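You operate a simulated robot arm through the tools that you are given. There is no shell and no other tool. Be economical: measure what you need, move in short steps, check, and stop when the job is done.

Carry out the task below with a simulated two-armed robot. There is one attempt and no reset: what you move stays moved.

TASK
Load the grey container on the blue trailer, hitch the blue cab and pull it out of bay L3.
Fine: the container stands on the next road. Roll the cab under the trailer, wind the legs up with the grey knob, roll on till the bay is empty.
Where things are to end (x, y in the base frame): blue cab within 0.05 m of [0.41, -0.17].
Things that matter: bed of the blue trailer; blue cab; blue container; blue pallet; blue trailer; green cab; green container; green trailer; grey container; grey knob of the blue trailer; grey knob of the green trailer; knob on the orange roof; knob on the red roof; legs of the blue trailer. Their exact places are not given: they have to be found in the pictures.

Only the result counts: the job must be done as asked and must still hold three seconds after the hand-in. Knocking over, shifting, dropping, spilling or breaking anything else fails it.

THE ROBOT
Two 7-joint arms with two-finger parallel grippers on one trunk, on a base that drives. Base frame: it is fixed to the floor where the robot stands at the start and does not move with it; the origin is under the middle of the robot, x ahead of it, y to its left, z up; the surface under the hand at the start is at about z = 0.76. Lengths are in m, angles in rad, forces in N, time in s.
The left shoulder is at the start at [0.073, 0.182, 1.086], the right one opposite. With the tool pointing down near the work surface each hand reaches from about 0.28 to 0.74 m from the robot's upright axis, wherever it stands, measured 20 degrees to its own side. Places, roughly: bed of the blue trailer [0.4, 0.3, 0.8]; blue container [0.5, -3.75, 0.75]; blue pallet [4.5, -4.5, 0.75]; green container [4.75, -2, 0.75]; grey knob of the blue trailer [0.4, 0.3, 0.9]; grey knob of the green trailer [0.6, -0.4, 0.9]; knob on the orange roof [5.3, -3.2, 0.9]; knob on the red roof [0.4, -3, 0.9]; legs of the blue trailer [0.4, 0.3, 0.8]; orange container [1, -1.75, 0.75]; orange forklift [5.25, -0.75, 0.75]; red container [3, -4.25, 0.75]; red knob of the orange forklift [5.2, -0.7, 0.9]; red knob of the yellow forklift [4.4, -4.5, 0.9]; red lorry [0.5, -3.75, 0.75]; red pallet [5.25, -0.5, 0.75]. Payload 3.91 kg a hand.
Tool frame (each hand has its own): the origin (TCP) lies between the finger pads and is the grasp point; the fingertips stand 0.03 m ahead of it; z points along the fingers, y is the line along which they close. Largest opening 0.11 m; finger width 0.02, thickness 0.01; the body of the gripper, 0.048 by 0.112 m, starts 0.055 m behind the TCP.
Orientation is that of the tool frame in the base frame, as a unit quaternion [w, x, y, z]. With the fingers straight down and closing along the base's y, the tool's x points along the base's -x, its y along +y and its z along -z.

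THE INTERFACE
- The arms move only by the tool drive_tool. It takes "left_plan", "right_plan" or both (then of equal length, played together; a hand with none holds still); each is a list of rows, each an object of numbers (a shift or turn left out is 0, a gripper value left out holds the last): "x", "y", "z": the shift along the tool's x, y, z in units of 300 mm (1.0 is 300 mm); "ax", "ay", "az": the turn, a rotation vector about the tool's x, y, z in units of 120 degrees (1.0 is 120 degrees); "hand": the gripper command, from -1 (fully open) to 1 (shut), values between in proportion. In form: [{"x": .., "y": .., "z": .., "ax": .., "ay": .., "az": .., "hand": ..}, ...]. A call has 1 to 8 rows; each row is the pose to reach, as a shift and turn from the pose commanded when the call began, along the tool's axes at that moment. A call with a number of a shift or a turn outside -1 to 1 is refused whole. A row lasts 0.2 s, in which the tool goes at most 0.05 m and 0.15 rad; a call with a longer step from one row to the next is refused whole, and so is a gripper value outside its range. Where a pose cannot be reached the arm comes as near as it can. A force on the tool above 40 N (or 10 N above the force at the start of the call, whichever is more), or a blocked arm, ends the call early, and 0.2 s more pass. Each finger travels about 0.072 m/s and halts on what it meets, pressing with about 37 N; the grip force reading is that of the motor and also rises with nothing between the fingers. The clock runs only during rows and for 0.2 s after the last one: add rows that repeat a pose to give the fingers time. The reply holds the time, the measured pose of the TCP, the force on the tool along the base axes, the opening and the grip force, in the units named above and with some noise, with the torque about the TCP (base axes, N m) and any sound that the robot's microphone picked up, and new pictures: "views" is both (left out), scene, wrist or none (wrist: the cameras of the hands that moved).
- Cameras (640 x 400 px; columns grow to the right, rows downward): "scene" is now at [0.2126, 0.0317, 1.2695]; the picture's right is [0.35, -0.94, 0.00], its down [-0.55, -0.21, -0.81] and it looks along [0.76, 0.28, -0.59] (base axes); focal length 214 px, centre (320, 200). "left" rides on the left gripper at [0.072, -0.017, -0.103] in its tool frame; the picture's right is [0.23, 0.97, 0.00], its down [-0.76, 0.18, -0.62] and it looks along [-0.61, 0.14, 0.78] (tool axes); focal length 222 px, centre (320, 200). "right" rides on the right gripper at [0.072, 0.017, -0.103] in its tool frame; the picture's right is [-0.23, 0.97, 0.00], its down [-0.76, -0.18, -0.62] and it looks along [-0.61, -0.14, 0.78] (tool axes); focal length 222 px, centre (320, 200).
- raise_lower(by): slides the trunk up (or, below 0, down) by that many m; the arms and the scene camera ride with it, the base frame stays. It gives what a move gives, with no picture.
- drive_base(legs): drives the robot by 1 to 6 legs, each [ahead, left, turn to the left] in m, m and rad, along the robot's own axes; the way and the turn of a leg run together, so that a leg with both is an arc; at most 1.5 m and 3.142 rad a leg. The arms and the cameras ride along, it lands a little off, and it stops where it bumps. It gives what a move gives, and a new picture of the scene camera.
- head_to(pan, tilt): turns the head with the scene camera to pan (to the left, within 1.396 rad either way) and tilt (down, from -0.506 to 1.204), counted from straight ahead of the robot. It gives what a move gives, and a new picture of the scene camera.
- probe_pixels(camera, pixels): for up to 12 pixels [column, row] of the newest picture of that camera ("zoom" is the newest enlarged one), the place [x, y, z] in the base frame of the surface seen there, good to about 0.003 m. It takes no simulated time.
- inspect(camera, box): a new picture of the part [left, top, right, bottom] of that camera's present view, enlarged. It takes no simulated time.
- hand_in(): hands the job in; it is judged then, once.

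Keep the steps short. Do not move on a guess: measure, check each grasp and each placing, and mend mistakes. In all there are 80 turns and 260 pictures (those below and enlarged ones count). Leave the grippers open and the arms clear of the work at the hand-in unless told otherwise, and finish with a single line.

The tools are called after "Call:" by a JSON object that holds its "api" and its "payload". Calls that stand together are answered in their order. drive_tool: Moves the arms, as the interface text tells. Its arguments: {"type":"object","properties":{"left_plan":{"type":"array","items":{"type":"object","properties":{"x":{"type":"number"},"y":{"type":"number"},"z":{"type":"number"},"ax":{"type":"number"},"ay":{"type":"number"},"az":{"type":"number"},"hand":{"type":"number"}}}},"right_plan":{"type":"array","items":{"type":"object","properties":{"x":{"type":"number"},"y":{"type":"number"},"z":{"type":"number"},"ax":{"type":"number"},"ay":{"type":"number"},"az":{"type":"number"},"hand":{"type":"number"}}}},"views":{"type":"string","enum":["both","scene","wrist","none"]}},"required":[]} The other tools are called the same way: raise_lower (by) slides the trunk up or down; drive_base (legs) drives the base; head_to (pan, tilt) turns the head that bears the scene camera; probe_pixels (camera, pixels) gives the place of the surface under pixels of a picture; inspect (camera, box) takes an enlarged picture of a part of a camera's view; hand_in () hands the job in.

At the start:

```text
time_s: 0.0
left_tcp_pos: [0.451, 0.412, 1.1876]
left_orientation: [0.0, 0.0, 1.0, 0.0]
left_wrist_force: [0.0, -0.3, -0.3]
left_ft_torque: [-0.03, 0.01, -0.01]
left_finger_gap: 0.1099
left_gripper_force: 0.0
right_tcp_pos: [0.495, -0.0626, 1.153]
right_orientation: [0.0, 0.0, 1.0, 0.0]
right_wrist_force: [0.0, 0.8, 1.2]
right_ft_torque: [-0.03, 0.0, 0.01]
right_finger_gap: 0.11
right_gripper_force: 0.0
trunk travel left (down, up): [-0.35, 0.164]
robot x, y, heading: [0.002, 0.0009, 0.005]
head pan, tilt: [0.36, 0.632]
```

scene: 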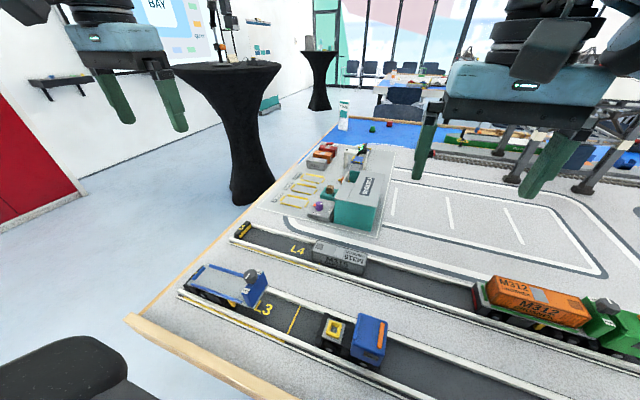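
right: 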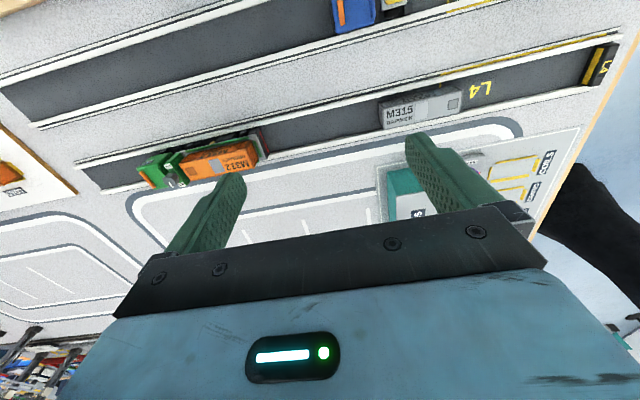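
left: 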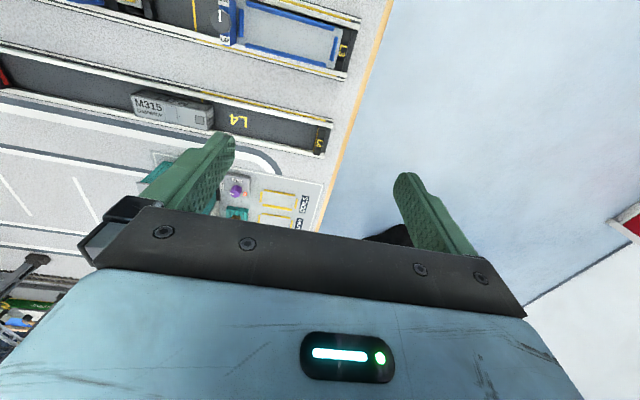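

I see the blue trailer at about (225,285), the blue cab at (355,338), and the grey container at (340,257). I'll enlarge that region to measure.

Call:
{"api": "inspect", "payload": {"camera": "scene", "box": [170, 220, 410, 370]}}

Call:
{"api": "inspect", "payload": {"camera": "left", "box": [100, 0, 400, 190]}}

```text
2.67 times, centred on (290, 295) of scene
```

zoom: 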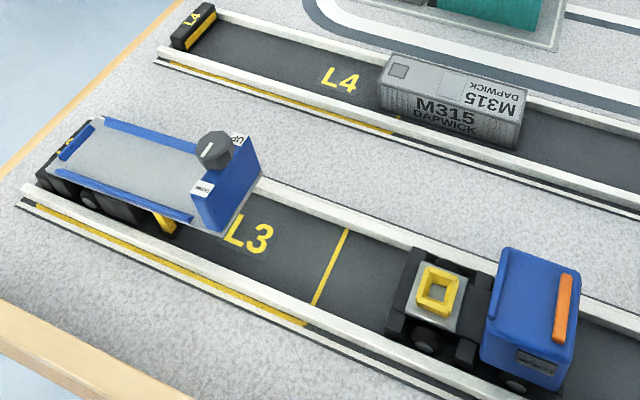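

```text
2.11 times, centred on (250, 95) of left
```

zoom: 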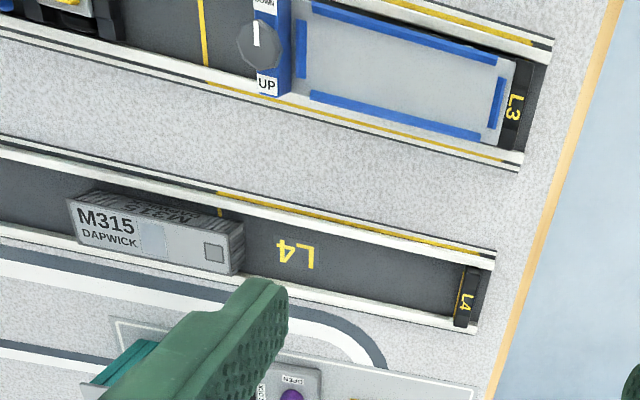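

Now I'll measure points on the trailer, knob and container in the left zoom, and the cab in the scene picture.

Call:
{"api": "probe_pixels", "payload": {"camera": "zoom", "pixels": [[310, 45], [490, 85], [305, 15], [400, 75], [260, 45], [268, 85], [498, 100], [515, 105], [75, 240], [230, 268], [240, 230], [90, 193]]}}

Call:
{"api": "probe_pixels", "payload": {"camera": "scene", "pixels": [[250, 275], [334, 330], [362, 320], [384, 323], [372, 340], [350, 345], [378, 350], [312, 243], [366, 254], [362, 270], [316, 258], [300, 315]]}}

Call:
{"api": "inspect", "payload": {"camera": "scene", "box": [210, 255, 290, 305]}}

```text
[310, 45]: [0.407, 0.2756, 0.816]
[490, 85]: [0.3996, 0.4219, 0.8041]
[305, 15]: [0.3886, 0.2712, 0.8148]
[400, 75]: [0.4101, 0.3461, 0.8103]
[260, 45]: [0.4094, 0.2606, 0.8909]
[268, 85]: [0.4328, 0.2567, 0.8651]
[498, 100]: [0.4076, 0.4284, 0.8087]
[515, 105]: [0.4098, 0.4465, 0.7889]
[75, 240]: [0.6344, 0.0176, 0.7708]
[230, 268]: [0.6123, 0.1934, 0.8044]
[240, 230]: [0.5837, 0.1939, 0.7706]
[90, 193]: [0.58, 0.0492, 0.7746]
```

```text
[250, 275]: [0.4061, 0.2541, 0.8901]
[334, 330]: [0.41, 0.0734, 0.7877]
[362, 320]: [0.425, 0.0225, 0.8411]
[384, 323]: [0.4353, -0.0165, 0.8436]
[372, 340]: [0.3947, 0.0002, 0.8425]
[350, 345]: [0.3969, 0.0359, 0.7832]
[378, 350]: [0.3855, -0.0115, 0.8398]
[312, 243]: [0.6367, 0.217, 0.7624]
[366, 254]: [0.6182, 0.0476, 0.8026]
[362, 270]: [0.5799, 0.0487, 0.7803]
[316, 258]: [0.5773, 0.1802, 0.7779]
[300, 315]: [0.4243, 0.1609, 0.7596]
```

```text
8.00 times, centred on (250, 280) of scene
```

zoom: 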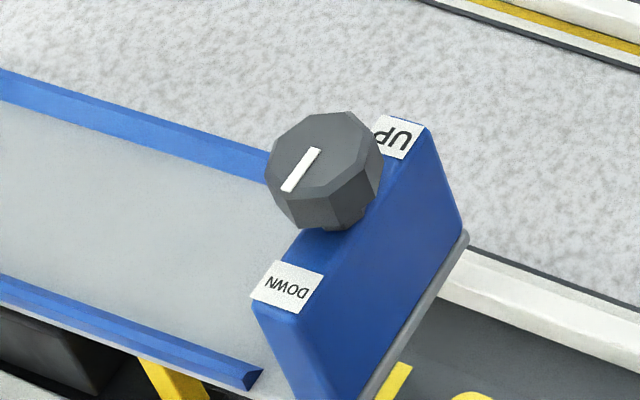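

The container (centre about 0.607, 0.122) lies lengthwise along y, and so do the bed and cab. I'll turn both hands so the fingers close along x, moving the left above the container and the right off to the side.

Call:
{"api": "drive_tool", "payload": {"left_plan": [{"x": -0.065, "y": -0.12, "az": 0.068}, {"x": -0.13, "y": -0.24, "az": 0.136}, {"x": -0.195, "y": -0.36, "az": 0.204}, {"x": -0.26, "y": -0.48, "az": 0.272}, {"x": -0.325, "y": -0.6, "az": 0.34}, {"x": -0.39, "y": -0.72, "az": 0.408}, {"x": -0.455, "y": -0.84, "az": 0.476}, {"x": -0.52, "y": -0.96, "az": 0.544}], "right_plan": [{"x": 0.035, "y": -0.05, "az": -0.068}, {"x": 0.07, "y": -0.1, "az": -0.136}, {"x": 0.105, "y": -0.15, "az": -0.204}, {"x": 0.14, "y": -0.2, "az": -0.272}, {"x": 0.175, "y": -0.25, "az": -0.34}, {"x": 0.21, "y": -0.3, "az": -0.408}, {"x": 0.245, "y": -0.35, "az": -0.476}, {"x": 0.28, "y": -0.4, "az": -0.544}], "views": "none"}}

```text
time_s: 1.8
left_tcp_pos: [0.5332, 0.211, 1.1562]
left_orientation: [0.0, 0.541, 0.841, 0.001]
left_wrist_force: [-0.7, -0.4, 0.6]
left_ft_torque: [-0.01, 0.01, 0.0]
left_finger_gap: 0.1103
left_gripper_force: 0.0
left hand out of reach, approached as far as the arm can: row 5, 6, 7, 8
right_tcp_pos: [0.4098, -0.1813, 1.1539]
right_orientation: [0.002, -0.54, 0.841, 0.0]
right_wrist_force: [-0.1, -0.3, -0.4]
right_ft_torque: [0.0, -0.04, -0.02]
right_finger_gap: 0.1101
right_gripper_force: 0.1
trunk travel left (down, up): [-0.35, 0.164]
robot x, y, heading: [0.0001, 0.0018, -0.007]
head pan, tilt: [0.36, 0.632]
```

The left hand hit its reach limit at that height. I'll finish the turn (about 24.7° more) while lowering it, then read the pose.

Call:
{"api": "drive_tool", "payload": {"left_plan": [{"z": 0.12, "az": 0.05}, {"z": 0.24, "az": 0.1}, {"z": 0.36, "az": 0.15}, {"z": 0.48, "az": 0.206}, {"z": 0.55, "az": 0.206}], "right_plan": [{"z": 0.12, "az": -0.05}, {"z": 0.24, "az": -0.1}, {"z": 0.36, "az": -0.15}, {"z": 0.48, "az": -0.206}, {"z": 0.5, "az": -0.206}]}}

```text
time_s: 3.0
left_tcp_pos: [0.5342, 0.2093, 0.9931]
left_orientation: [0.0, 0.708, 0.706, 0.0]
left_wrist_force: [-0.9, -0.2, 0.2]
left_ft_torque: [0.02, -0.01, -0.02]
left_finger_gap: 0.1099
left_gripper_force: 0.0
right_tcp_pos: [0.3524, -0.1455, 1.0068]
right_orientation: [0.0, -0.707, 0.707, 0.0]
right_wrist_force: [-0.6, 0.1, 0.1]
right_ft_torque: [0.01, -0.02, -0.02]
right_finger_gap: 0.1101
right_gripper_force: 0.1
right hand out of reach, approached as far as the arm can: row 2, 3, 4, 5
trunk travel left (down, up): [-0.35, 0.164]
robot x, y, heading: [0.0006, -0.0033, 0.002]
head pan, tilt: [0.36, 0.632]
```

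scene: 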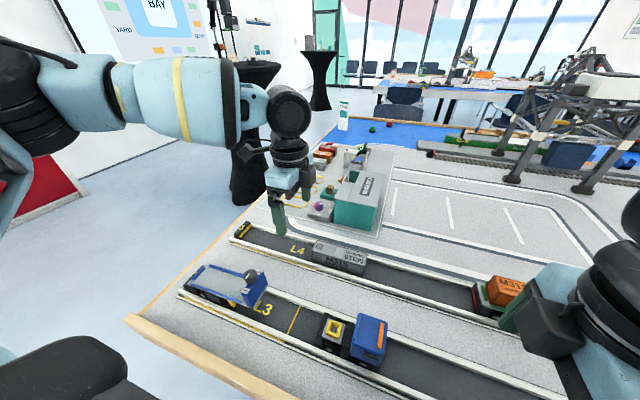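
right: 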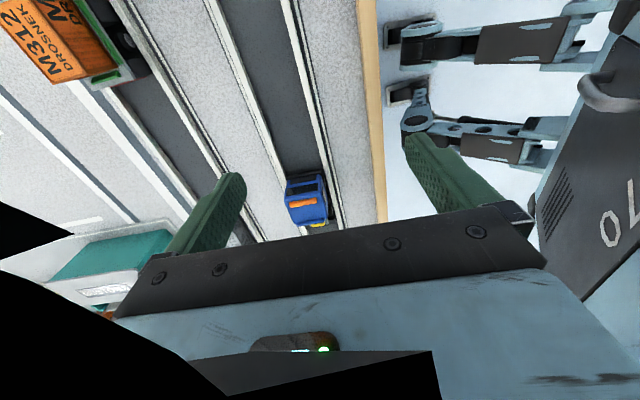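
left: 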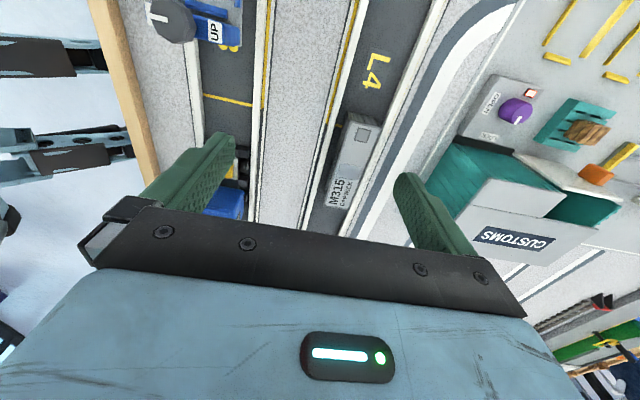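

The left hand faces along the container now. I'll measure the container edges in the left view.

Call:
{"api": "inspect", "payload": {"camera": "left", "box": [260, 90, 420, 240]}}

Call:
{"api": "probe_pixels", "payload": {"camera": "scene", "pixels": [[320, 244], [362, 252], [340, 246], [335, 250], [364, 260]]}}

```text
2.67 times, centred on (340, 165) of left
```

zoom: 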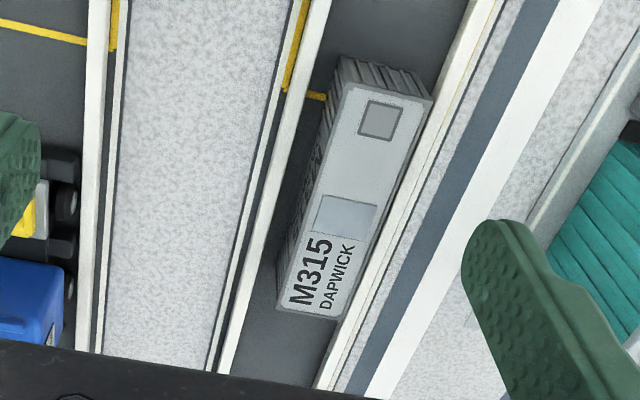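

```text
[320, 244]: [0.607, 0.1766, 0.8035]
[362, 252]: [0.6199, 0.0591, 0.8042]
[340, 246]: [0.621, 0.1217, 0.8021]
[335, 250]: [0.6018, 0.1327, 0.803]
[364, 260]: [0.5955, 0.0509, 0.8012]
```

Call:
{"api": "probe_pixels", "payload": {"camera": "zoom", "pixels": [[349, 88], [428, 104], [283, 304], [335, 314], [345, 62], [385, 120], [310, 300], [367, 196], [425, 75], [300, 355], [333, 180], [400, 180]]}}

```text
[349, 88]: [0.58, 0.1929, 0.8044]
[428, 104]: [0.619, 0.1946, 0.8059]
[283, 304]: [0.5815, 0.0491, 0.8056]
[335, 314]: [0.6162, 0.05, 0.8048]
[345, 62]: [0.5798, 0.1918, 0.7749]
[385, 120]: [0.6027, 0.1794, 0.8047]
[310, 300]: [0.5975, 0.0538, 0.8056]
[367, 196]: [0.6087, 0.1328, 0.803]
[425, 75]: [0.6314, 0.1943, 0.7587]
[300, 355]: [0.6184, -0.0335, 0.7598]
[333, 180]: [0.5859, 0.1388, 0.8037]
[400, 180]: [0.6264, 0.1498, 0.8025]
```

Container: x 0.579–0.624, y 0.048–0.195, top 0.804. I'll bring the left hand above its centre (0.601, 0.122), z about 0.90.

Call:
{"api": "drive_tool", "payload": {"left_plan": [{"x": -0.1, "y": 0.07, "z": 0.06}, {"x": -0.2, "y": 0.15, "z": 0.12}, {"x": -0.29, "y": 0.223, "z": 0.2}, {"x": -0.29, "y": 0.223, "z": 0.3}, {"x": -0.29, "y": 0.223, "z": 0.3}], "views": "wrist"}}

```text
time_s: 4.2
left_tcp_pos: [0.5941, 0.2021, 0.9246]
left_orientation: [0.0, 0.706, 0.708, -0.001]
left_wrist_force: [0.0, -0.2, 1.2]
left_ft_torque: [0.0, 0.04, 0.05]
left_finger_gap: 0.1099
left_gripper_force: 0.1
left hand out of reach, approached as far as the arm can: row 2, 3, 4, 5
right_tcp_pos: [0.3537, -0.1462, 1.0082]
right_orientation: [-0.001, -0.706, 0.708, 0.001]
right_wrist_force: [1.2, 0.1, -0.1]
right_ft_torque: [0.01, 0.03, -0.02]
right_finger_gap: 0.1101
right_gripper_force: 0.1
trunk travel left (down, up): [-0.35, 0.164]
robot x, y, heading: [0.0044, -0.0005, 0.002]
head pan, tilt: [0.36, 0.632]
```

left: 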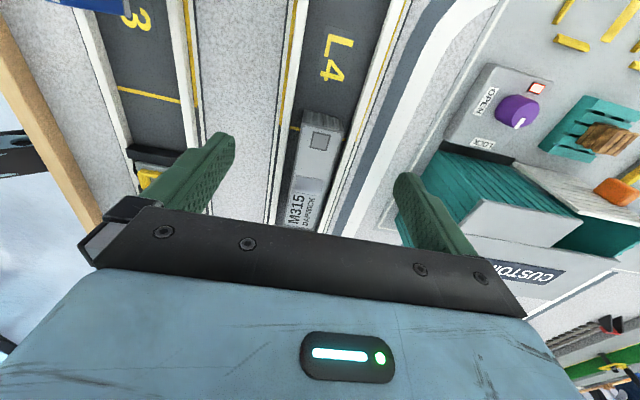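

The left arm can't reach farther inward with this wrist turn. Sidestepping the base 0.10 m to the right puts the container in the left hand's good zone.

Call:
{"api": "drive_base", "payload": {"legs": [[0, -0.1, 0]]}}

```text
time_s: 5.8
left_tcp_pos: [0.5929, 0.0997, 0.925]
left_orientation: [0.0, 0.705, 0.709, 0.001]
left_wrist_force: [0.3, 0.4, -1.1]
left_ft_torque: [0.04, -0.02, 0.02]
left_finger_gap: 0.11
left_gripper_force: 0.1
right_tcp_pos: [0.3531, -0.2462, 1.0072]
right_orientation: [0.0, 0.707, -0.707, 0.001]
right_wrist_force: [-0.3, -0.8, -0.1]
right_ft_torque: [0.05, -0.01, 0.02]
right_finger_gap: 0.1103
right_gripper_force: 0.1
trunk travel left (down, up): [-0.35, 0.164]
robot x, y, heading: [-0.0017, -0.101, 0.006]
head pan, tilt: [0.36, 0.632]
```

scene: 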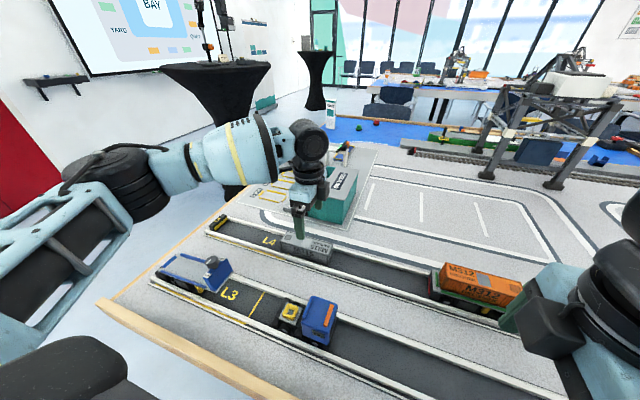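

Now shift to (0.601, 0.122), z about 0.885.

Call:
{"api": "drive_tool", "payload": {"left_plan": [{"x": 0.074, "y": 0.028, "z": 0.0}, {"x": 0.074, "y": 0.028, "z": 0.133}, {"x": 0.074, "y": 0.028, "z": 0.133}], "views": "wrist"}}

```text
time_s: 6.5
left_tcp_pos: [0.6018, 0.1233, 0.8848]
left_orientation: [0.0, 0.705, 0.709, -0.001]
left_wrist_force: [-0.4, 0.0, -0.3]
left_ft_torque: [-0.01, 0.01, 0.0]
left_finger_gap: 0.1102
left_gripper_force: 0.1
right_tcp_pos: [0.3528, -0.2463, 1.0071]
right_orientation: [-0.001, 0.707, -0.707, 0.001]
right_wrist_force: [-1.0, -0.6, 0.0]
right_ft_torque: [-0.04, 0.01, -0.01]
right_finger_gap: 0.11
right_gripper_force: 0.0
trunk travel left (down, up): [-0.35, 0.164]
robot x, y, heading: [-0.0018, -0.0995, -0.001]
head pan, tilt: [0.36, 0.632]
```

left: 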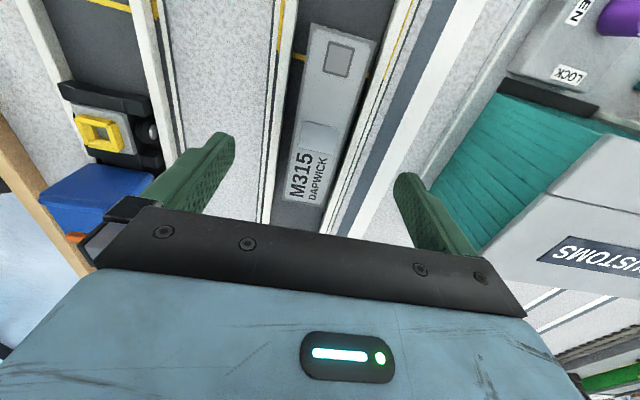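

Before descending I'll check the clearance to the customs building and refine the container edges.

Call:
{"api": "probe_pixels", "payload": {"camera": "left", "pixels": [[435, 230], [512, 75], [450, 180], [312, 26], [374, 42], [289, 198], [322, 204], [340, 120], [312, 120], [348, 120], [545, 155], [385, 60]]}}

```text
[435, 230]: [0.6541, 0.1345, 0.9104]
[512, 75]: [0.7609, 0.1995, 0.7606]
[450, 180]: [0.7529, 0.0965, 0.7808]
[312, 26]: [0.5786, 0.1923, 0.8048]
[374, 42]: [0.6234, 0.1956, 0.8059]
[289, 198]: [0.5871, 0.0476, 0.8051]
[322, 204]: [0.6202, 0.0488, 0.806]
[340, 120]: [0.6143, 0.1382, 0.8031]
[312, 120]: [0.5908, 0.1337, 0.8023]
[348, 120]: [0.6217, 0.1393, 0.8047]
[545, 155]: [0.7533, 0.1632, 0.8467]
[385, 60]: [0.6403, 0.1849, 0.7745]
```

Clearance is fine (building x > 0.75). I'll descend to TCP z 0.81 with fingers part-closed, then close on the container.

Call:
{"api": "drive_tool", "payload": {"left_plan": [{"z": 0.12, "hand": -0.36}, {"z": 0.245, "hand": -0.36}, {"z": 0.245, "hand": -0.36}, {"z": 0.245, "hand": 1}, {"z": 0.245, "hand": 1}, {"z": 0.245, "hand": 1}], "views": "wrist"}}

```text
time_s: 8.0
left_tcp_pos: [0.6011, 0.1231, 0.8108]
left_orientation: [-0.001, 0.705, 0.709, 0.0]
left_wrist_force: [0.2, -0.6, 1.3]
left_ft_torque: [0.08, -0.02, -0.02]
left_finger_gap: 0.0443
left_gripper_force: 36.9
right_tcp_pos: [0.3526, -0.2462, 1.008]
right_orientation: [0.001, -0.707, 0.707, -0.001]
right_wrist_force: [-0.2, -0.2, -0.4]
right_ft_torque: [-0.02, 0.02, -0.02]
right_finger_gap: 0.1102
right_gripper_force: 0.2
trunk travel left (down, up): [-0.35, 0.164]
robot x, y, heading: [0.0049, -0.1019, -0.001]
head pan, tilt: [0.36, 0.632]
```

left: 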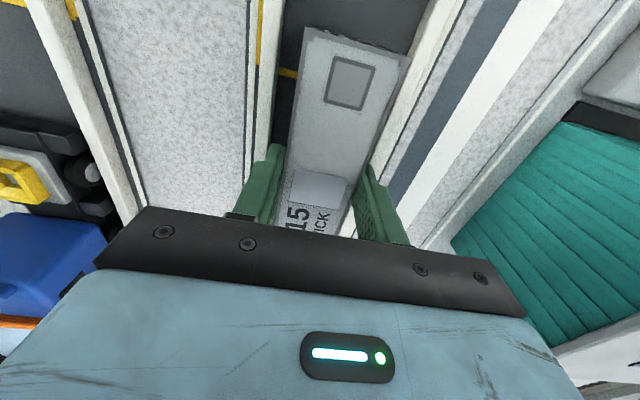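

Gripped (gap 0.044). Lift by 0.13 m.

Call:
{"api": "drive_tool", "payload": {"left_plan": [{"z": -0.07}, {"z": -0.16}, {"z": -0.3}, {"z": -0.433}, {"z": -0.433}], "views": "both"}}

```text
time_s: 9.2
left_tcp_pos: [0.6028, 0.1222, 0.9413]
left_orientation: [0.0, 0.705, 0.709, -0.001]
left_wrist_force: [-0.2, 0.5, -1.7]
left_ft_torque: [0.01, -0.01, -0.01]
left_finger_gap: 0.0443
left_gripper_force: 36.9
right_tcp_pos: [0.3532, -0.2462, 1.0075]
right_orientation: [-0.001, -0.707, 0.707, 0.0]
right_wrist_force: [0.2, -0.5, 0.5]
right_ft_torque: [-0.01, 0.01, -0.01]
right_finger_gap: 0.11
right_gripper_force: 0.1
trunk travel left (down, up): [-0.35, 0.164]
robot x, y, heading: [-0.0021, -0.1013, 0.003]
head pan, tilt: [0.36, 0.632]
```

scene: 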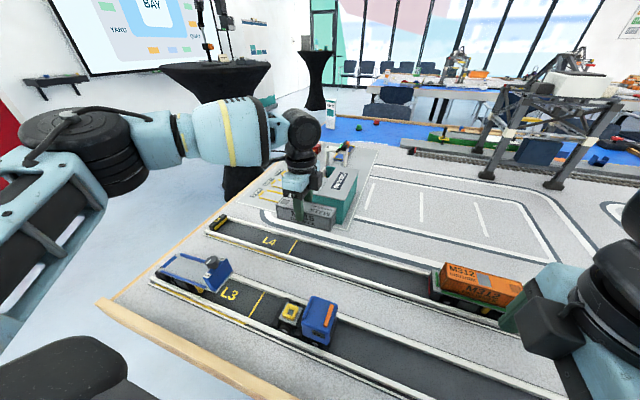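
left: 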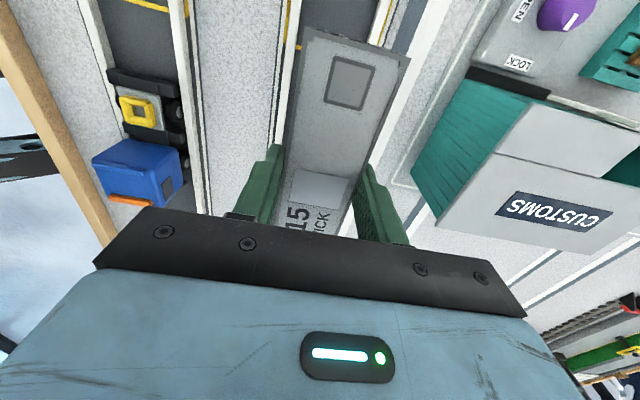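

Held well. Now a precise look at the bed in the scene view (170–240, 245–300).

Call:
{"api": "inspect", "payload": {"camera": "scene", "box": [150, 240, 240, 300]}}

```text
6.67 times, centred on (195, 270) of scene
```

zoom: 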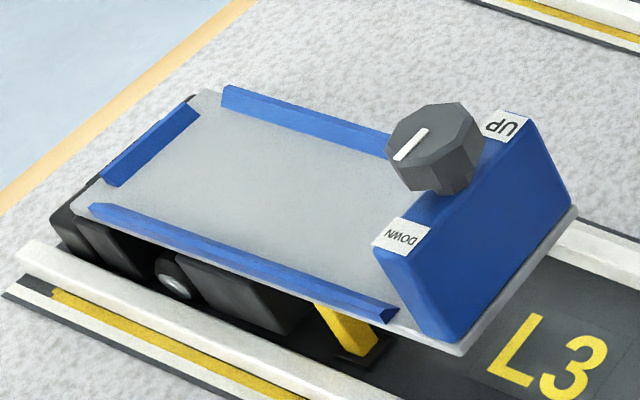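

Call:
{"api": "probe_pixels", "payload": {"camera": "zoom", "pixels": [[160, 137], [195, 112], [122, 187], [168, 145], [250, 258], [240, 270], [310, 140], [310, 125], [370, 275], [375, 245], [428, 235], [250, 200]]}}

Call:
{"api": "probe_pixels", "payload": {"camera": "zoom", "pixels": [[300, 225], [340, 250], [180, 165], [140, 195], [220, 115], [105, 210], [380, 300], [345, 150], [410, 155], [440, 115], [530, 115], [570, 200]]}}

```text
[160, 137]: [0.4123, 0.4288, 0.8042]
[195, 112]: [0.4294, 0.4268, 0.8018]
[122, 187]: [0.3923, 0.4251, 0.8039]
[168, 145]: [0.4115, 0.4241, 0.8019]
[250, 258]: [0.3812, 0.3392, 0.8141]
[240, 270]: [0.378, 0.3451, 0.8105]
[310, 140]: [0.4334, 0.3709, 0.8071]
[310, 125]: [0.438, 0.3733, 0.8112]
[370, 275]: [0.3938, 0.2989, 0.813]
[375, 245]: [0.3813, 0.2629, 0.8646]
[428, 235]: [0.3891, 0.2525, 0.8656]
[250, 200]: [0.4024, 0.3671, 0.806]
```

```text
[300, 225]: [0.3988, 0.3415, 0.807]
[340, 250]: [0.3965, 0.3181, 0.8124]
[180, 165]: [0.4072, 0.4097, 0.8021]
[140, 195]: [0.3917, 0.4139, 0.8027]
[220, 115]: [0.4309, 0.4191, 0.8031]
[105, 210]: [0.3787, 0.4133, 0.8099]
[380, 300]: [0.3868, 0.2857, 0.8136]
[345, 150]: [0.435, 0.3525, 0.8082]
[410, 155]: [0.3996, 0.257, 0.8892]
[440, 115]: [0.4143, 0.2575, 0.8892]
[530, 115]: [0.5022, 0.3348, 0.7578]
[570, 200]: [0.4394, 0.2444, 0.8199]
```

The bed slopes about 4.9° (front up), with inner x about 0.384–0.434 and y about 0.272–0.426. That is a close fit, so I'll first move the left hand beside the bed at (0.50, 0.35, 0.95) for a closer look.

Call:
{"api": "drive_tool", "payload": {"left_plan": [{"x": 0.11, "y": -0.05, "z": -0.01}, {"x": 0.22, "y": -0.1, "z": -0.02}, {"x": 0.33, "y": -0.15, "z": -0.03}, {"x": 0.44, "y": -0.2, "z": -0.03}, {"x": 0.55, "y": -0.25, "z": -0.03}, {"x": 0.66, "y": -0.3, "z": -0.03}, {"x": 0.76, "y": -0.34, "z": -0.03}, {"x": 0.76, "y": -0.34, "z": -0.03}], "views": "wrist"}}

```text
time_s: 10.9
left_tcp_pos: [0.5006, 0.3491, 0.9501]
left_orientation: [0.0, 0.705, 0.709, 0.0]
left_wrist_force: [0.3, 0.2, -0.5]
left_ft_torque: [0.01, 0.01, 0.01]
left_finger_gap: 0.0443
left_gripper_force: 36.9
right_tcp_pos: [0.3528, -0.2461, 1.0067]
right_orientation: [0.0, 0.707, -0.707, 0.0]
right_wrist_force: [0.6, 0.0, 0.1]
right_ft_torque: [0.01, 0.01, -0.01]
right_finger_gap: 0.1097
right_gripper_force: 0.1
trunk travel left (down, up): [-0.35, 0.164]
robot x, y, heading: [0.0013, -0.0976, 0.002]
head pan, tilt: [0.36, 0.632]
```

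left: 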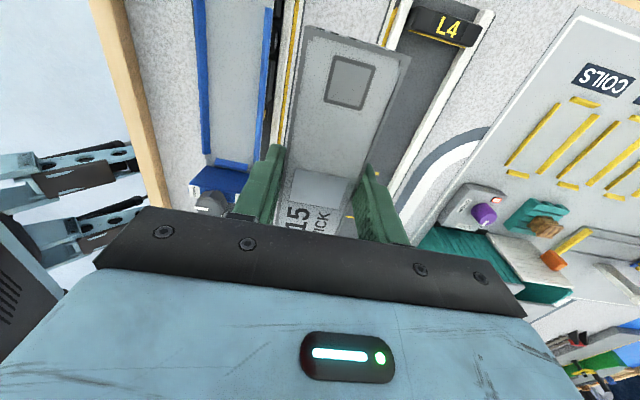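

There's a front strip at about (235,165). I'll enlarge for the bed's edges.

Call:
{"api": "inspect", "payload": {"camera": "left", "box": [170, 0, 420, 220]}}

```text
1.82 times, centred on (295, 110) of left
```

zoom: 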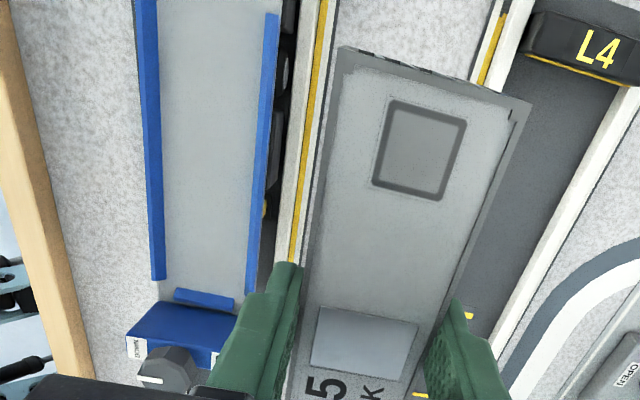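

Call:
{"api": "probe_pixels", "payload": {"camera": "zoom", "pixels": [[205, 292], [204, 282], [205, 302], [204, 275], [158, 100], [163, 100], [262, 100], [268, 105], [160, 200], [255, 200], [149, 100], [276, 100]]}}

Call:
{"api": "probe_pixels", "payload": {"camera": "zoom", "pixels": [[345, 55], [525, 108], [430, 75], [235, 300], [178, 290], [430, 95], [330, 380], [260, 150], [254, 150], [164, 150], [170, 150], [340, 300]]}}

```text
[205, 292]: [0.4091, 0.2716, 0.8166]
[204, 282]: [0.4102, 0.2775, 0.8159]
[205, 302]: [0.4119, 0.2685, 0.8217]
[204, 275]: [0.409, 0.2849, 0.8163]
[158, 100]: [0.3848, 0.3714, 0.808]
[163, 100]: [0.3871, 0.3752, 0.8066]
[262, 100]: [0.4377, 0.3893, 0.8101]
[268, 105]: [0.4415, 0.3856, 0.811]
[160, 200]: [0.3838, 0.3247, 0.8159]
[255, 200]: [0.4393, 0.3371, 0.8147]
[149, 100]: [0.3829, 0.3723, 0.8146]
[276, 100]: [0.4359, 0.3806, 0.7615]
```

```text
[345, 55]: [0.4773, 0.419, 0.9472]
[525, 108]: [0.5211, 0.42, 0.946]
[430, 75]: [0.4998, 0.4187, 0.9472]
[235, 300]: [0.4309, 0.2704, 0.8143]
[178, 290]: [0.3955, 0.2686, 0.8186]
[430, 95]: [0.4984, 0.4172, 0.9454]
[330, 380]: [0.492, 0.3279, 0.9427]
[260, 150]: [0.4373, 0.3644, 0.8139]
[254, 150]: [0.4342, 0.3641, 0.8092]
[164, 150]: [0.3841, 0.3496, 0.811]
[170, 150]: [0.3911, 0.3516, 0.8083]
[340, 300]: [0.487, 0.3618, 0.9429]
```

Call:
{"api": "inspect", "payload": {"camera": "left", "box": [290, 15, 420, 85]}}

Call:
{"api": "probe_pixels", "payload": {"camera": "zoom", "pixels": [[75, 60], [200, 110], [320, 165], [500, 215], [250, 110], [250, 100], [250, 125], [420, 190], [420, 165], [100, 75]]}}

Call:
{"api": "head_to", "payload": {"pan": 0.75, "tilt": 0.75}}

```text
4.92 times, centred on (355, 50) of left
```

zoom: 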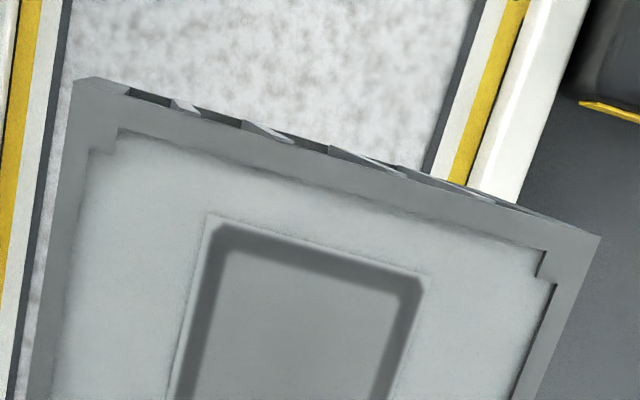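

```text
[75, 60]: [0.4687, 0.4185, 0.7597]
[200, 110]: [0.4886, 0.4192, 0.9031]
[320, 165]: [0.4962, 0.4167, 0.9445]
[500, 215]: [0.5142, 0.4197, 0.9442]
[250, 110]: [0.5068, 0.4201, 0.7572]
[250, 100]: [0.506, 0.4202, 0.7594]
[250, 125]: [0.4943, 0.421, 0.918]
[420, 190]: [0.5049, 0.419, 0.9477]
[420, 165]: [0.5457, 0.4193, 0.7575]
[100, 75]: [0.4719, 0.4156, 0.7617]
```

```text
time_s: 11.8
left_tcp_pos: [0.5013, 0.3492, 0.9495]
left_orientation: [0.0, 0.705, 0.709, 0.001]
left_wrist_force: [0.6, 0.2, -2.3]
left_ft_torque: [0.03, -0.02, 0.02]
left_finger_gap: 0.0441
left_gripper_force: 37.1
right_tcp_pos: [0.3529, -0.2461, 1.0079]
right_orientation: [0.0, 0.708, -0.706, 0.0]
right_wrist_force: [0.2, 0.8, 0.9]
right_ft_torque: [-0.02, 0.01, 0.03]
right_finger_gap: 0.1099
right_gripper_force: 0.1
trunk travel left (down, up): [-0.35, 0.164]
robot x, y, heading: [0.0001, -0.1003, 0.004]
head pan, tilt: [0.75, 0.75]
```

scene: 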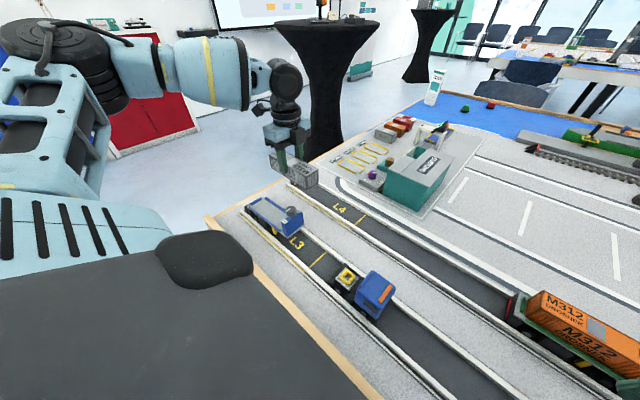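

Call:
{"api": "inspect", "payload": {"camera": "scene", "box": [235, 140, 335, 240]}}

```text
4.00 times, centred on (285, 190) of scene
```

zoom: 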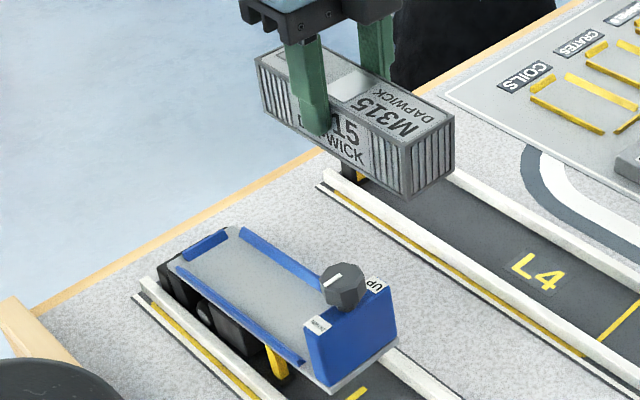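

Call:
{"api": "probe_pixels", "payload": {"camera": "zoom", "pixels": [[261, 64], [406, 148], [450, 122], [408, 192], [267, 105], [430, 150], [228, 238], [216, 250], [205, 255], [195, 262], [230, 255], [300, 335]]}}

```text
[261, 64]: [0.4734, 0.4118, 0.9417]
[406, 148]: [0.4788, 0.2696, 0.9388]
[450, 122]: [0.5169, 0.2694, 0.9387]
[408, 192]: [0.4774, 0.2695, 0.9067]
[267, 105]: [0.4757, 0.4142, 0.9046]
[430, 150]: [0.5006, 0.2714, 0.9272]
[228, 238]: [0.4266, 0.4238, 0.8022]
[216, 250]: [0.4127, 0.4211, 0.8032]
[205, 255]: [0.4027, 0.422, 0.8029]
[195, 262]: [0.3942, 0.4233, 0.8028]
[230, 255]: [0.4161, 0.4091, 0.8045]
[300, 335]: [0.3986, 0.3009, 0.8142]
```

Container ends at y about 0.271–0.419 with TCP at 0.349, so its centre sits about 3 mm behind the TCP. I'll tilt by 4.9° to match the bed and hover over it at about (0.410, 0.360, 0.915).

Call:
{"api": "drive_tool", "payload": {"left_plan": [{"x": 0.02, "y": -0.1, "ay": -0.01}, {"x": 0.04, "y": -0.2, "ay": -0.02}, {"x": 0.04, "y": -0.303, "ay": -0.0406}, {"x": 0.04, "y": -0.303, "z": 0.06, "ay": -0.0406}, {"x": 0.04, "y": -0.303, "z": 0.115, "ay": -0.0406}, {"x": 0.04, "y": -0.303, "z": 0.115, "ay": -0.0406}], "views": "both"}}

Call:
{"api": "inspect", "payload": {"camera": "scene", "box": [225, 160, 325, 260]}}

Call:
{"api": "inspect", "payload": {"camera": "left", "box": [240, 0, 440, 220]}}

```text
time_s: 13.2
left_tcp_pos: [0.4091, 0.3615, 0.9157]
left_orientation: [0.03, 0.705, 0.708, -0.03]
left_wrist_force: [0.5, 0.5, -1.9]
left_ft_torque: [0.01, 0.01, 0.01]
left_finger_gap: 0.0444
left_gripper_force: 37.1
right_tcp_pos: [0.3538, -0.2468, 1.0068]
right_orientation: [0.0, 0.708, -0.707, 0.001]
right_wrist_force: [0.3, 0.4, -0.1]
right_ft_torque: [-0.02, 0.04, 0.01]
right_finger_gap: 0.1098
right_gripper_force: 0.2
trunk travel left (down, up): [-0.35, 0.164]
robot x, y, heading: [0.0019, -0.101, 0.002]
head pan, tilt: [0.75, 0.75]
```

scene: 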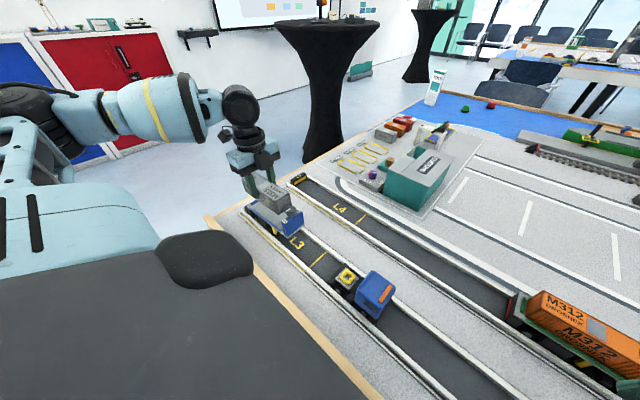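
left: 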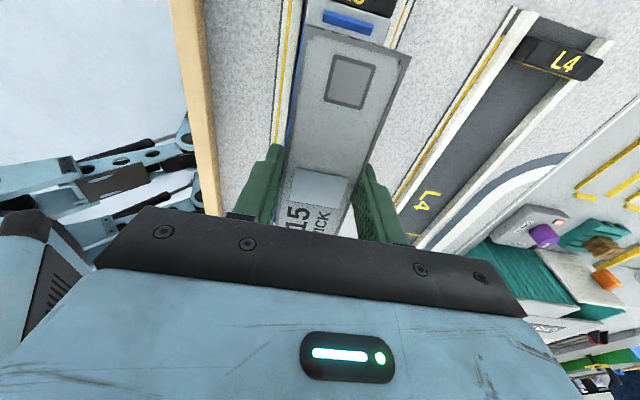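

```text
4.00 times, centred on (275, 210) of scene
```

zoom: 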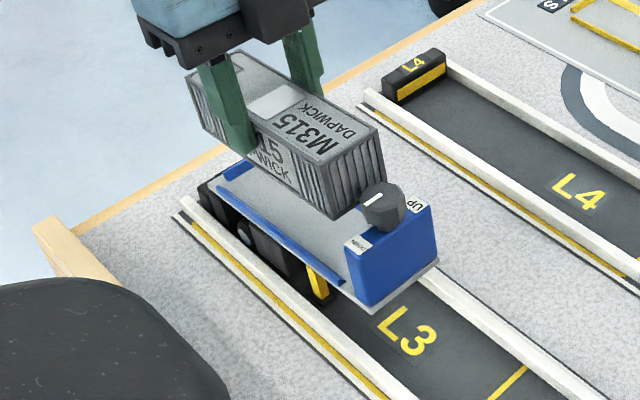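

```text
1.82 times, centred on (340, 110) of left
```

zoom: 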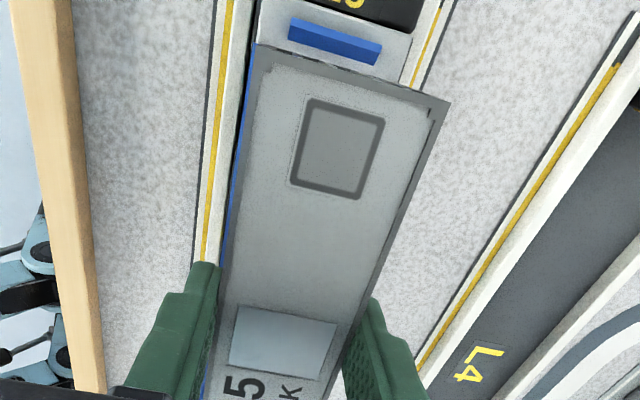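

Call:
{"api": "probe_pixels", "payload": {"camera": "zoom", "pixels": [[330, 66], [330, 62], [335, 52], [330, 80], [430, 105], [300, 70], [375, 72], [288, 45], [236, 120], [246, 120]]}}

Call:
{"api": "probe_pixels", "payload": {"camera": "scene", "pixels": [[308, 209], [320, 195], [307, 212], [319, 203], [314, 212], [278, 182], [319, 209], [324, 209]]}}

```text
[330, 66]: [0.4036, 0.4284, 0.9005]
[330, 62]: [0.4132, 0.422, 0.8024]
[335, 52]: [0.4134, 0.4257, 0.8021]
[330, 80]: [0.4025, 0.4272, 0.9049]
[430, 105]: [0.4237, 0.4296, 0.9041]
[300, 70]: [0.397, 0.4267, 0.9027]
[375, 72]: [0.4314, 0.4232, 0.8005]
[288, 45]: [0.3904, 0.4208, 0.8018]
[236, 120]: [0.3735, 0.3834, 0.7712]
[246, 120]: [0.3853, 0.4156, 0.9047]
```

```text
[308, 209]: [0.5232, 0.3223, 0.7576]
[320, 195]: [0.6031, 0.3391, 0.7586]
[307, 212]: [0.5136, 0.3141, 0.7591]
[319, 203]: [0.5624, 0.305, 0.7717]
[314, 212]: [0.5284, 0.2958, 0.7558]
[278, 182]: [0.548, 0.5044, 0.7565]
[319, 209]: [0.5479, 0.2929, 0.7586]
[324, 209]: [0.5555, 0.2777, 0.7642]
```

Call:
{"api": "probe_pixels", "payload": {"camera": "scene", "pixels": [[291, 208], [286, 208], [288, 205], [278, 212], [290, 200], [284, 205], [294, 208], [299, 212], [290, 203]]}}

```text
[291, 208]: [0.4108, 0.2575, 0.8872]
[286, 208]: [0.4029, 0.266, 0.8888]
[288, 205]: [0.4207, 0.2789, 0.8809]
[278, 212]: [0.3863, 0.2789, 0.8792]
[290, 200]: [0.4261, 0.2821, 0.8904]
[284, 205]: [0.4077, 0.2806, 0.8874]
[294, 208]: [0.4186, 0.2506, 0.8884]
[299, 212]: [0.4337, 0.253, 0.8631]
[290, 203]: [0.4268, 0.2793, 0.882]
```

Rear gap about 6 mm and front about 1 mm if lowered as is, so I shift +2.5 mm in y and descend along the bed normal to just above contact (TCP z about 0.864).

Call:
{"api": "drive_tool", "payload": {"left_plan": [{"x": 0.008, "y": 0.003}, {"x": 0.008, "y": 0.003, "z": 0.06}, {"x": 0.008, "y": 0.003, "z": 0.12}, {"x": 0.008, "y": 0.003, "z": 0.16}, {"x": 0.008, "y": 0.003, "z": 0.172}, {"x": 0.008, "y": 0.003, "z": 0.172}], "views": "none"}}

Call:
{"api": "inspect", "payload": {"camera": "scene", "box": [225, 180, 325, 242]}}

Call:
{"api": "inspect", "payload": {"camera": "left", "box": [240, 0, 440, 125]}}

```text
time_s: 14.6
left_tcp_pos: [0.4091, 0.3603, 0.8643]
left_orientation: [0.029, 0.705, 0.708, -0.031]
left_wrist_force: [-0.5, -1.1, -0.8]
left_ft_torque: [-0.02, 0.02, 0.02]
left_finger_gap: 0.0443
left_gripper_force: 37.2
right_tcp_pos: [0.3537, -0.2462, 1.0079]
right_orientation: [-0.001, 0.708, -0.707, 0.001]
right_wrist_force: [0.3, -0.3, -0.5]
right_ft_torque: [0.01, 0.05, 0.0]
right_finger_gap: 0.1101
right_gripper_force: 0.0
trunk travel left (down, up): [-0.35, 0.164]
robot x, y, heading: [-0.0002, -0.1011, -0.001]
head pan, tilt: [0.75, 0.75]
```

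```text
6.40 times, centred on (275, 211) of scene
```

zoom: 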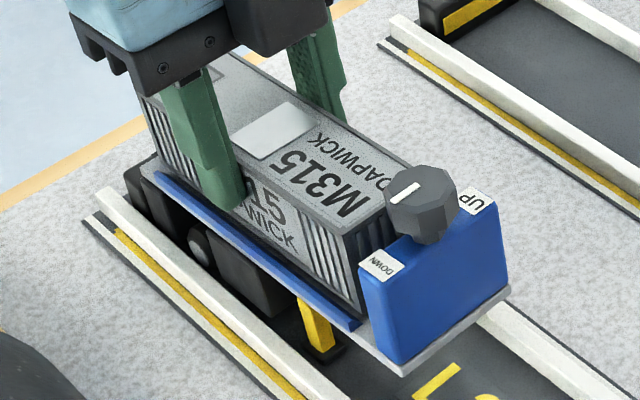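

```text
3.20 times, centred on (340, 62) of left
```

zoom: 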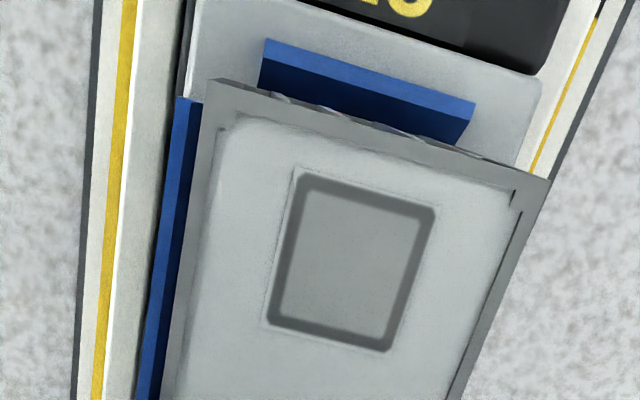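

It's sitting inside the strips with room on the near side and behind. I'll lower slowly until contact.

Call:
{"api": "drive_tool", "payload": {"left_plan": [{"z": 0.007}, {"z": 0.013}, {"z": 0.017}, {"z": 0.017}], "views": "none"}}

Call:
{"api": "inspect", "payload": {"camera": "scene", "box": [225, 180, 325, 242]}}

```text
time_s: 15.6
left_tcp_pos: [0.4086, 0.3593, 0.8597]
left_orientation: [0.031, 0.704, 0.709, -0.03]
left_wrist_force: [-0.1, -0.5, -1.1]
left_ft_torque: [0.01, -0.02, 0.0]
left_finger_gap: 0.0443
left_gripper_force: 37.1
right_tcp_pos: [0.3534, -0.2461, 1.0075]
right_orientation: [0.0, 0.707, -0.707, 0.001]
right_wrist_force: [-0.3, 1.2, -0.2]
right_ft_torque: [0.0, 0.01, 0.03]
right_finger_gap: 0.1101
right_gripper_force: 0.0
trunk travel left (down, up): [-0.35, 0.164]
robot x, y, heading: [-0.0023, -0.0988, 0.003]
head pan, tilt: [0.75, 0.75]
```

```text
6.40 times, centred on (275, 211) of scene
```

zoom: 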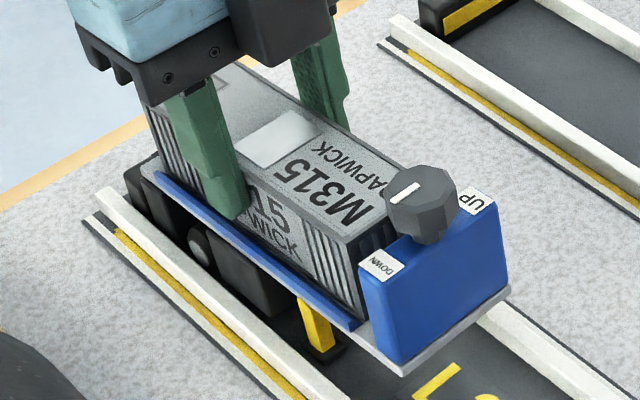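

No contact force yet; a few mm more.

Call:
{"api": "drive_tool", "payload": {"left_plan": [{"z": 0.004}, {"z": 0.008}, {"z": 0.012}, {"z": 0.012}], "views": "none"}}

```text
time_s: 16.6
left_tcp_pos: [0.4083, 0.3574, 0.8591]
left_orientation: [0.031, 0.705, 0.708, -0.027]
left_wrist_force: [1.3, 1.8, 29.3]
left_ft_torque: [1.21, 0.36, -0.03]
left_finger_gap: 0.0444
left_gripper_force: 36.8
right_tcp_pos: [0.3517, -0.2476, 1.0084]
right_orientation: [0.001, -0.707, 0.707, 0.0]
right_wrist_force: [-0.5, 0.7, -0.2]
right_ft_torque: [-0.04, -0.03, 0.01]
right_finger_gap: 0.1099
right_gripper_force: 0.0
trunk travel left (down, up): [-0.35, 0.164]
robot x, y, heading: [-0.0011, -0.1007, -0.003]
head pan, tilt: [0.75, 0.75]
```

Contact at 29 N, acting about 4 cm to the rear. Let me see whether the rear end rests on the bed or on a strip.

Call:
{"api": "inspect", "payload": {"camera": "left", "box": [240, 0, 440, 125]}}

Call:
{"api": "inspect", "payload": {"camera": "scene", "box": [235, 190, 299, 230]}}

```text
3.20 times, centred on (340, 62) of left
```

zoom: 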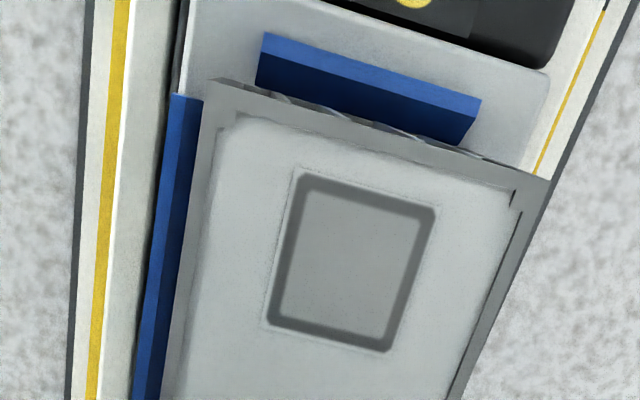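

```text
10.00 times, centred on (267, 210) of scene
```

zoom: 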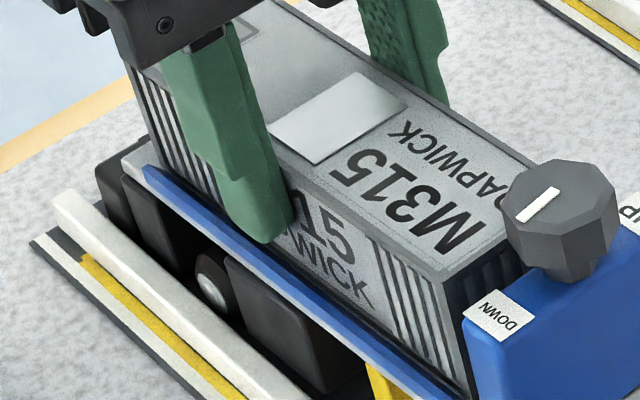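

The container's height matches resting on the bed. Ease off the preload 2.5 mm, open, then lift away along the tool axis.

Call:
{"api": "drive_tool", "payload": {"left_plan": [{"z": -0.008}, {"z": -0.008, "hand": 0.0}, {"z": -0.008, "hand": -0.2}, {"z": -0.008, "hand": -0.2}], "views": "none"}}

Call:
{"api": "inspect", "payload": {"camera": "scene", "box": [235, 190, 299, 230]}}

Call:
{"api": "inspect", "payload": {"camera": "left", "box": [240, 0, 440, 125]}}

```text
time_s: 17.6
left_tcp_pos: [0.4069, 0.358, 0.8586]
left_orientation: [0.03, 0.704, 0.709, -0.029]
left_wrist_force: [0.2, 0.1, 0.9]
left_ft_torque: [0.0, 0.01, 0.0]
left_finger_gap: 0.0659
left_gripper_force: 0.0
right_tcp_pos: [0.3529, -0.246, 1.0084]
right_orientation: [-0.001, 0.707, -0.707, 0.0]
right_wrist_force: [0.4, 0.3, -0.3]
right_ft_torque: [-0.03, 0.0, 0.02]
right_finger_gap: 0.1098
right_gripper_force: 0.1
trunk travel left (down, up): [-0.35, 0.164]
robot x, y, heading: [-0.0005, -0.1012, 0.0]
head pan, tilt: [0.75, 0.75]
```

```text
10.00 times, centred on (267, 210) of scene
```

zoom: 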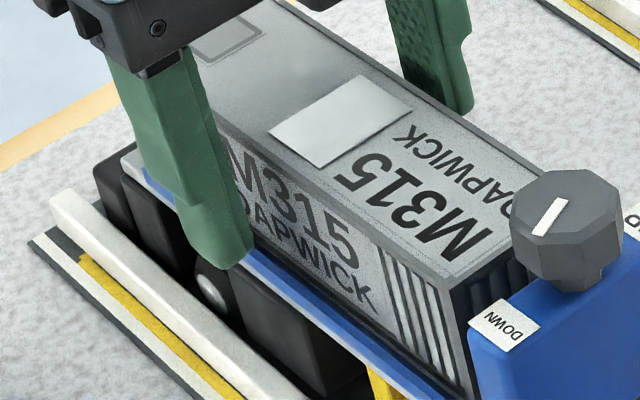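

```text
3.20 times, centred on (340, 62) of left
```

zoom: 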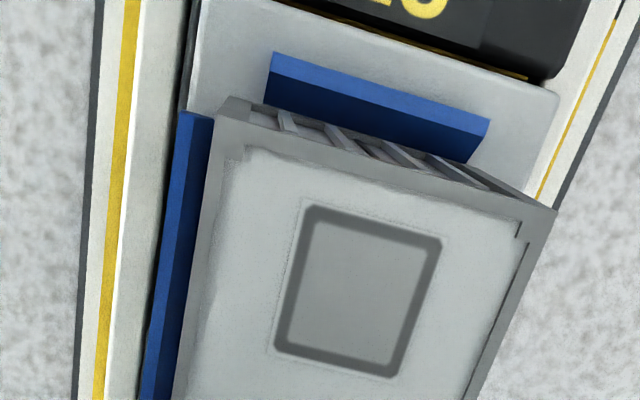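

Released; the container sits on the bed. Lift the left hand 0.10 m.

Call:
{"api": "drive_tool", "payload": {"left_plan": [{"z": -0.1}, {"z": -0.22}, {"z": -0.36, "hand": -1}, {"z": -0.36, "hand": -1}], "views": "wrist"}}

Call:
{"api": "inspect", "payload": {"camera": "scene", "box": [235, 180, 315, 230]}}

```text
time_s: 18.6
left_tcp_pos: [0.41, 0.3694, 0.9654]
left_orientation: [0.03, 0.705, 0.708, -0.03]
left_wrist_force: [-0.2, 1.0, 0.2]
left_ft_torque: [0.01, -0.03, -0.01]
left_finger_gap: 0.1103
left_gripper_force: 0.1
right_tcp_pos: [0.3524, -0.2472, 1.007]
right_orientation: [0.001, -0.707, 0.708, -0.001]
right_wrist_force: [0.0, 0.0, -0.2]
right_ft_torque: [-0.01, 0.0, 0.01]
right_finger_gap: 0.1103
right_gripper_force: 0.0
trunk travel left (down, up): [-0.35, 0.164]
robot x, y, heading: [-0.0003, -0.1012, 0.001]
head pan, tilt: [0.75, 0.75]
```

left: 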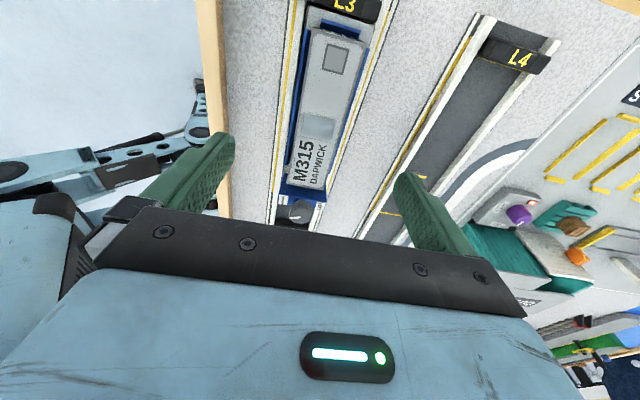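

```text
8.00 times, centred on (275, 205) of scene
```

zoom: 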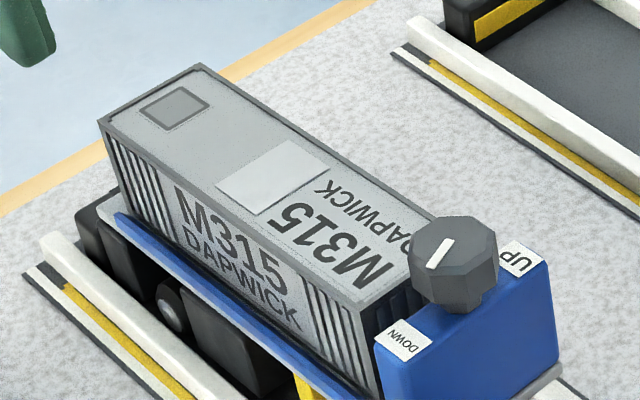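

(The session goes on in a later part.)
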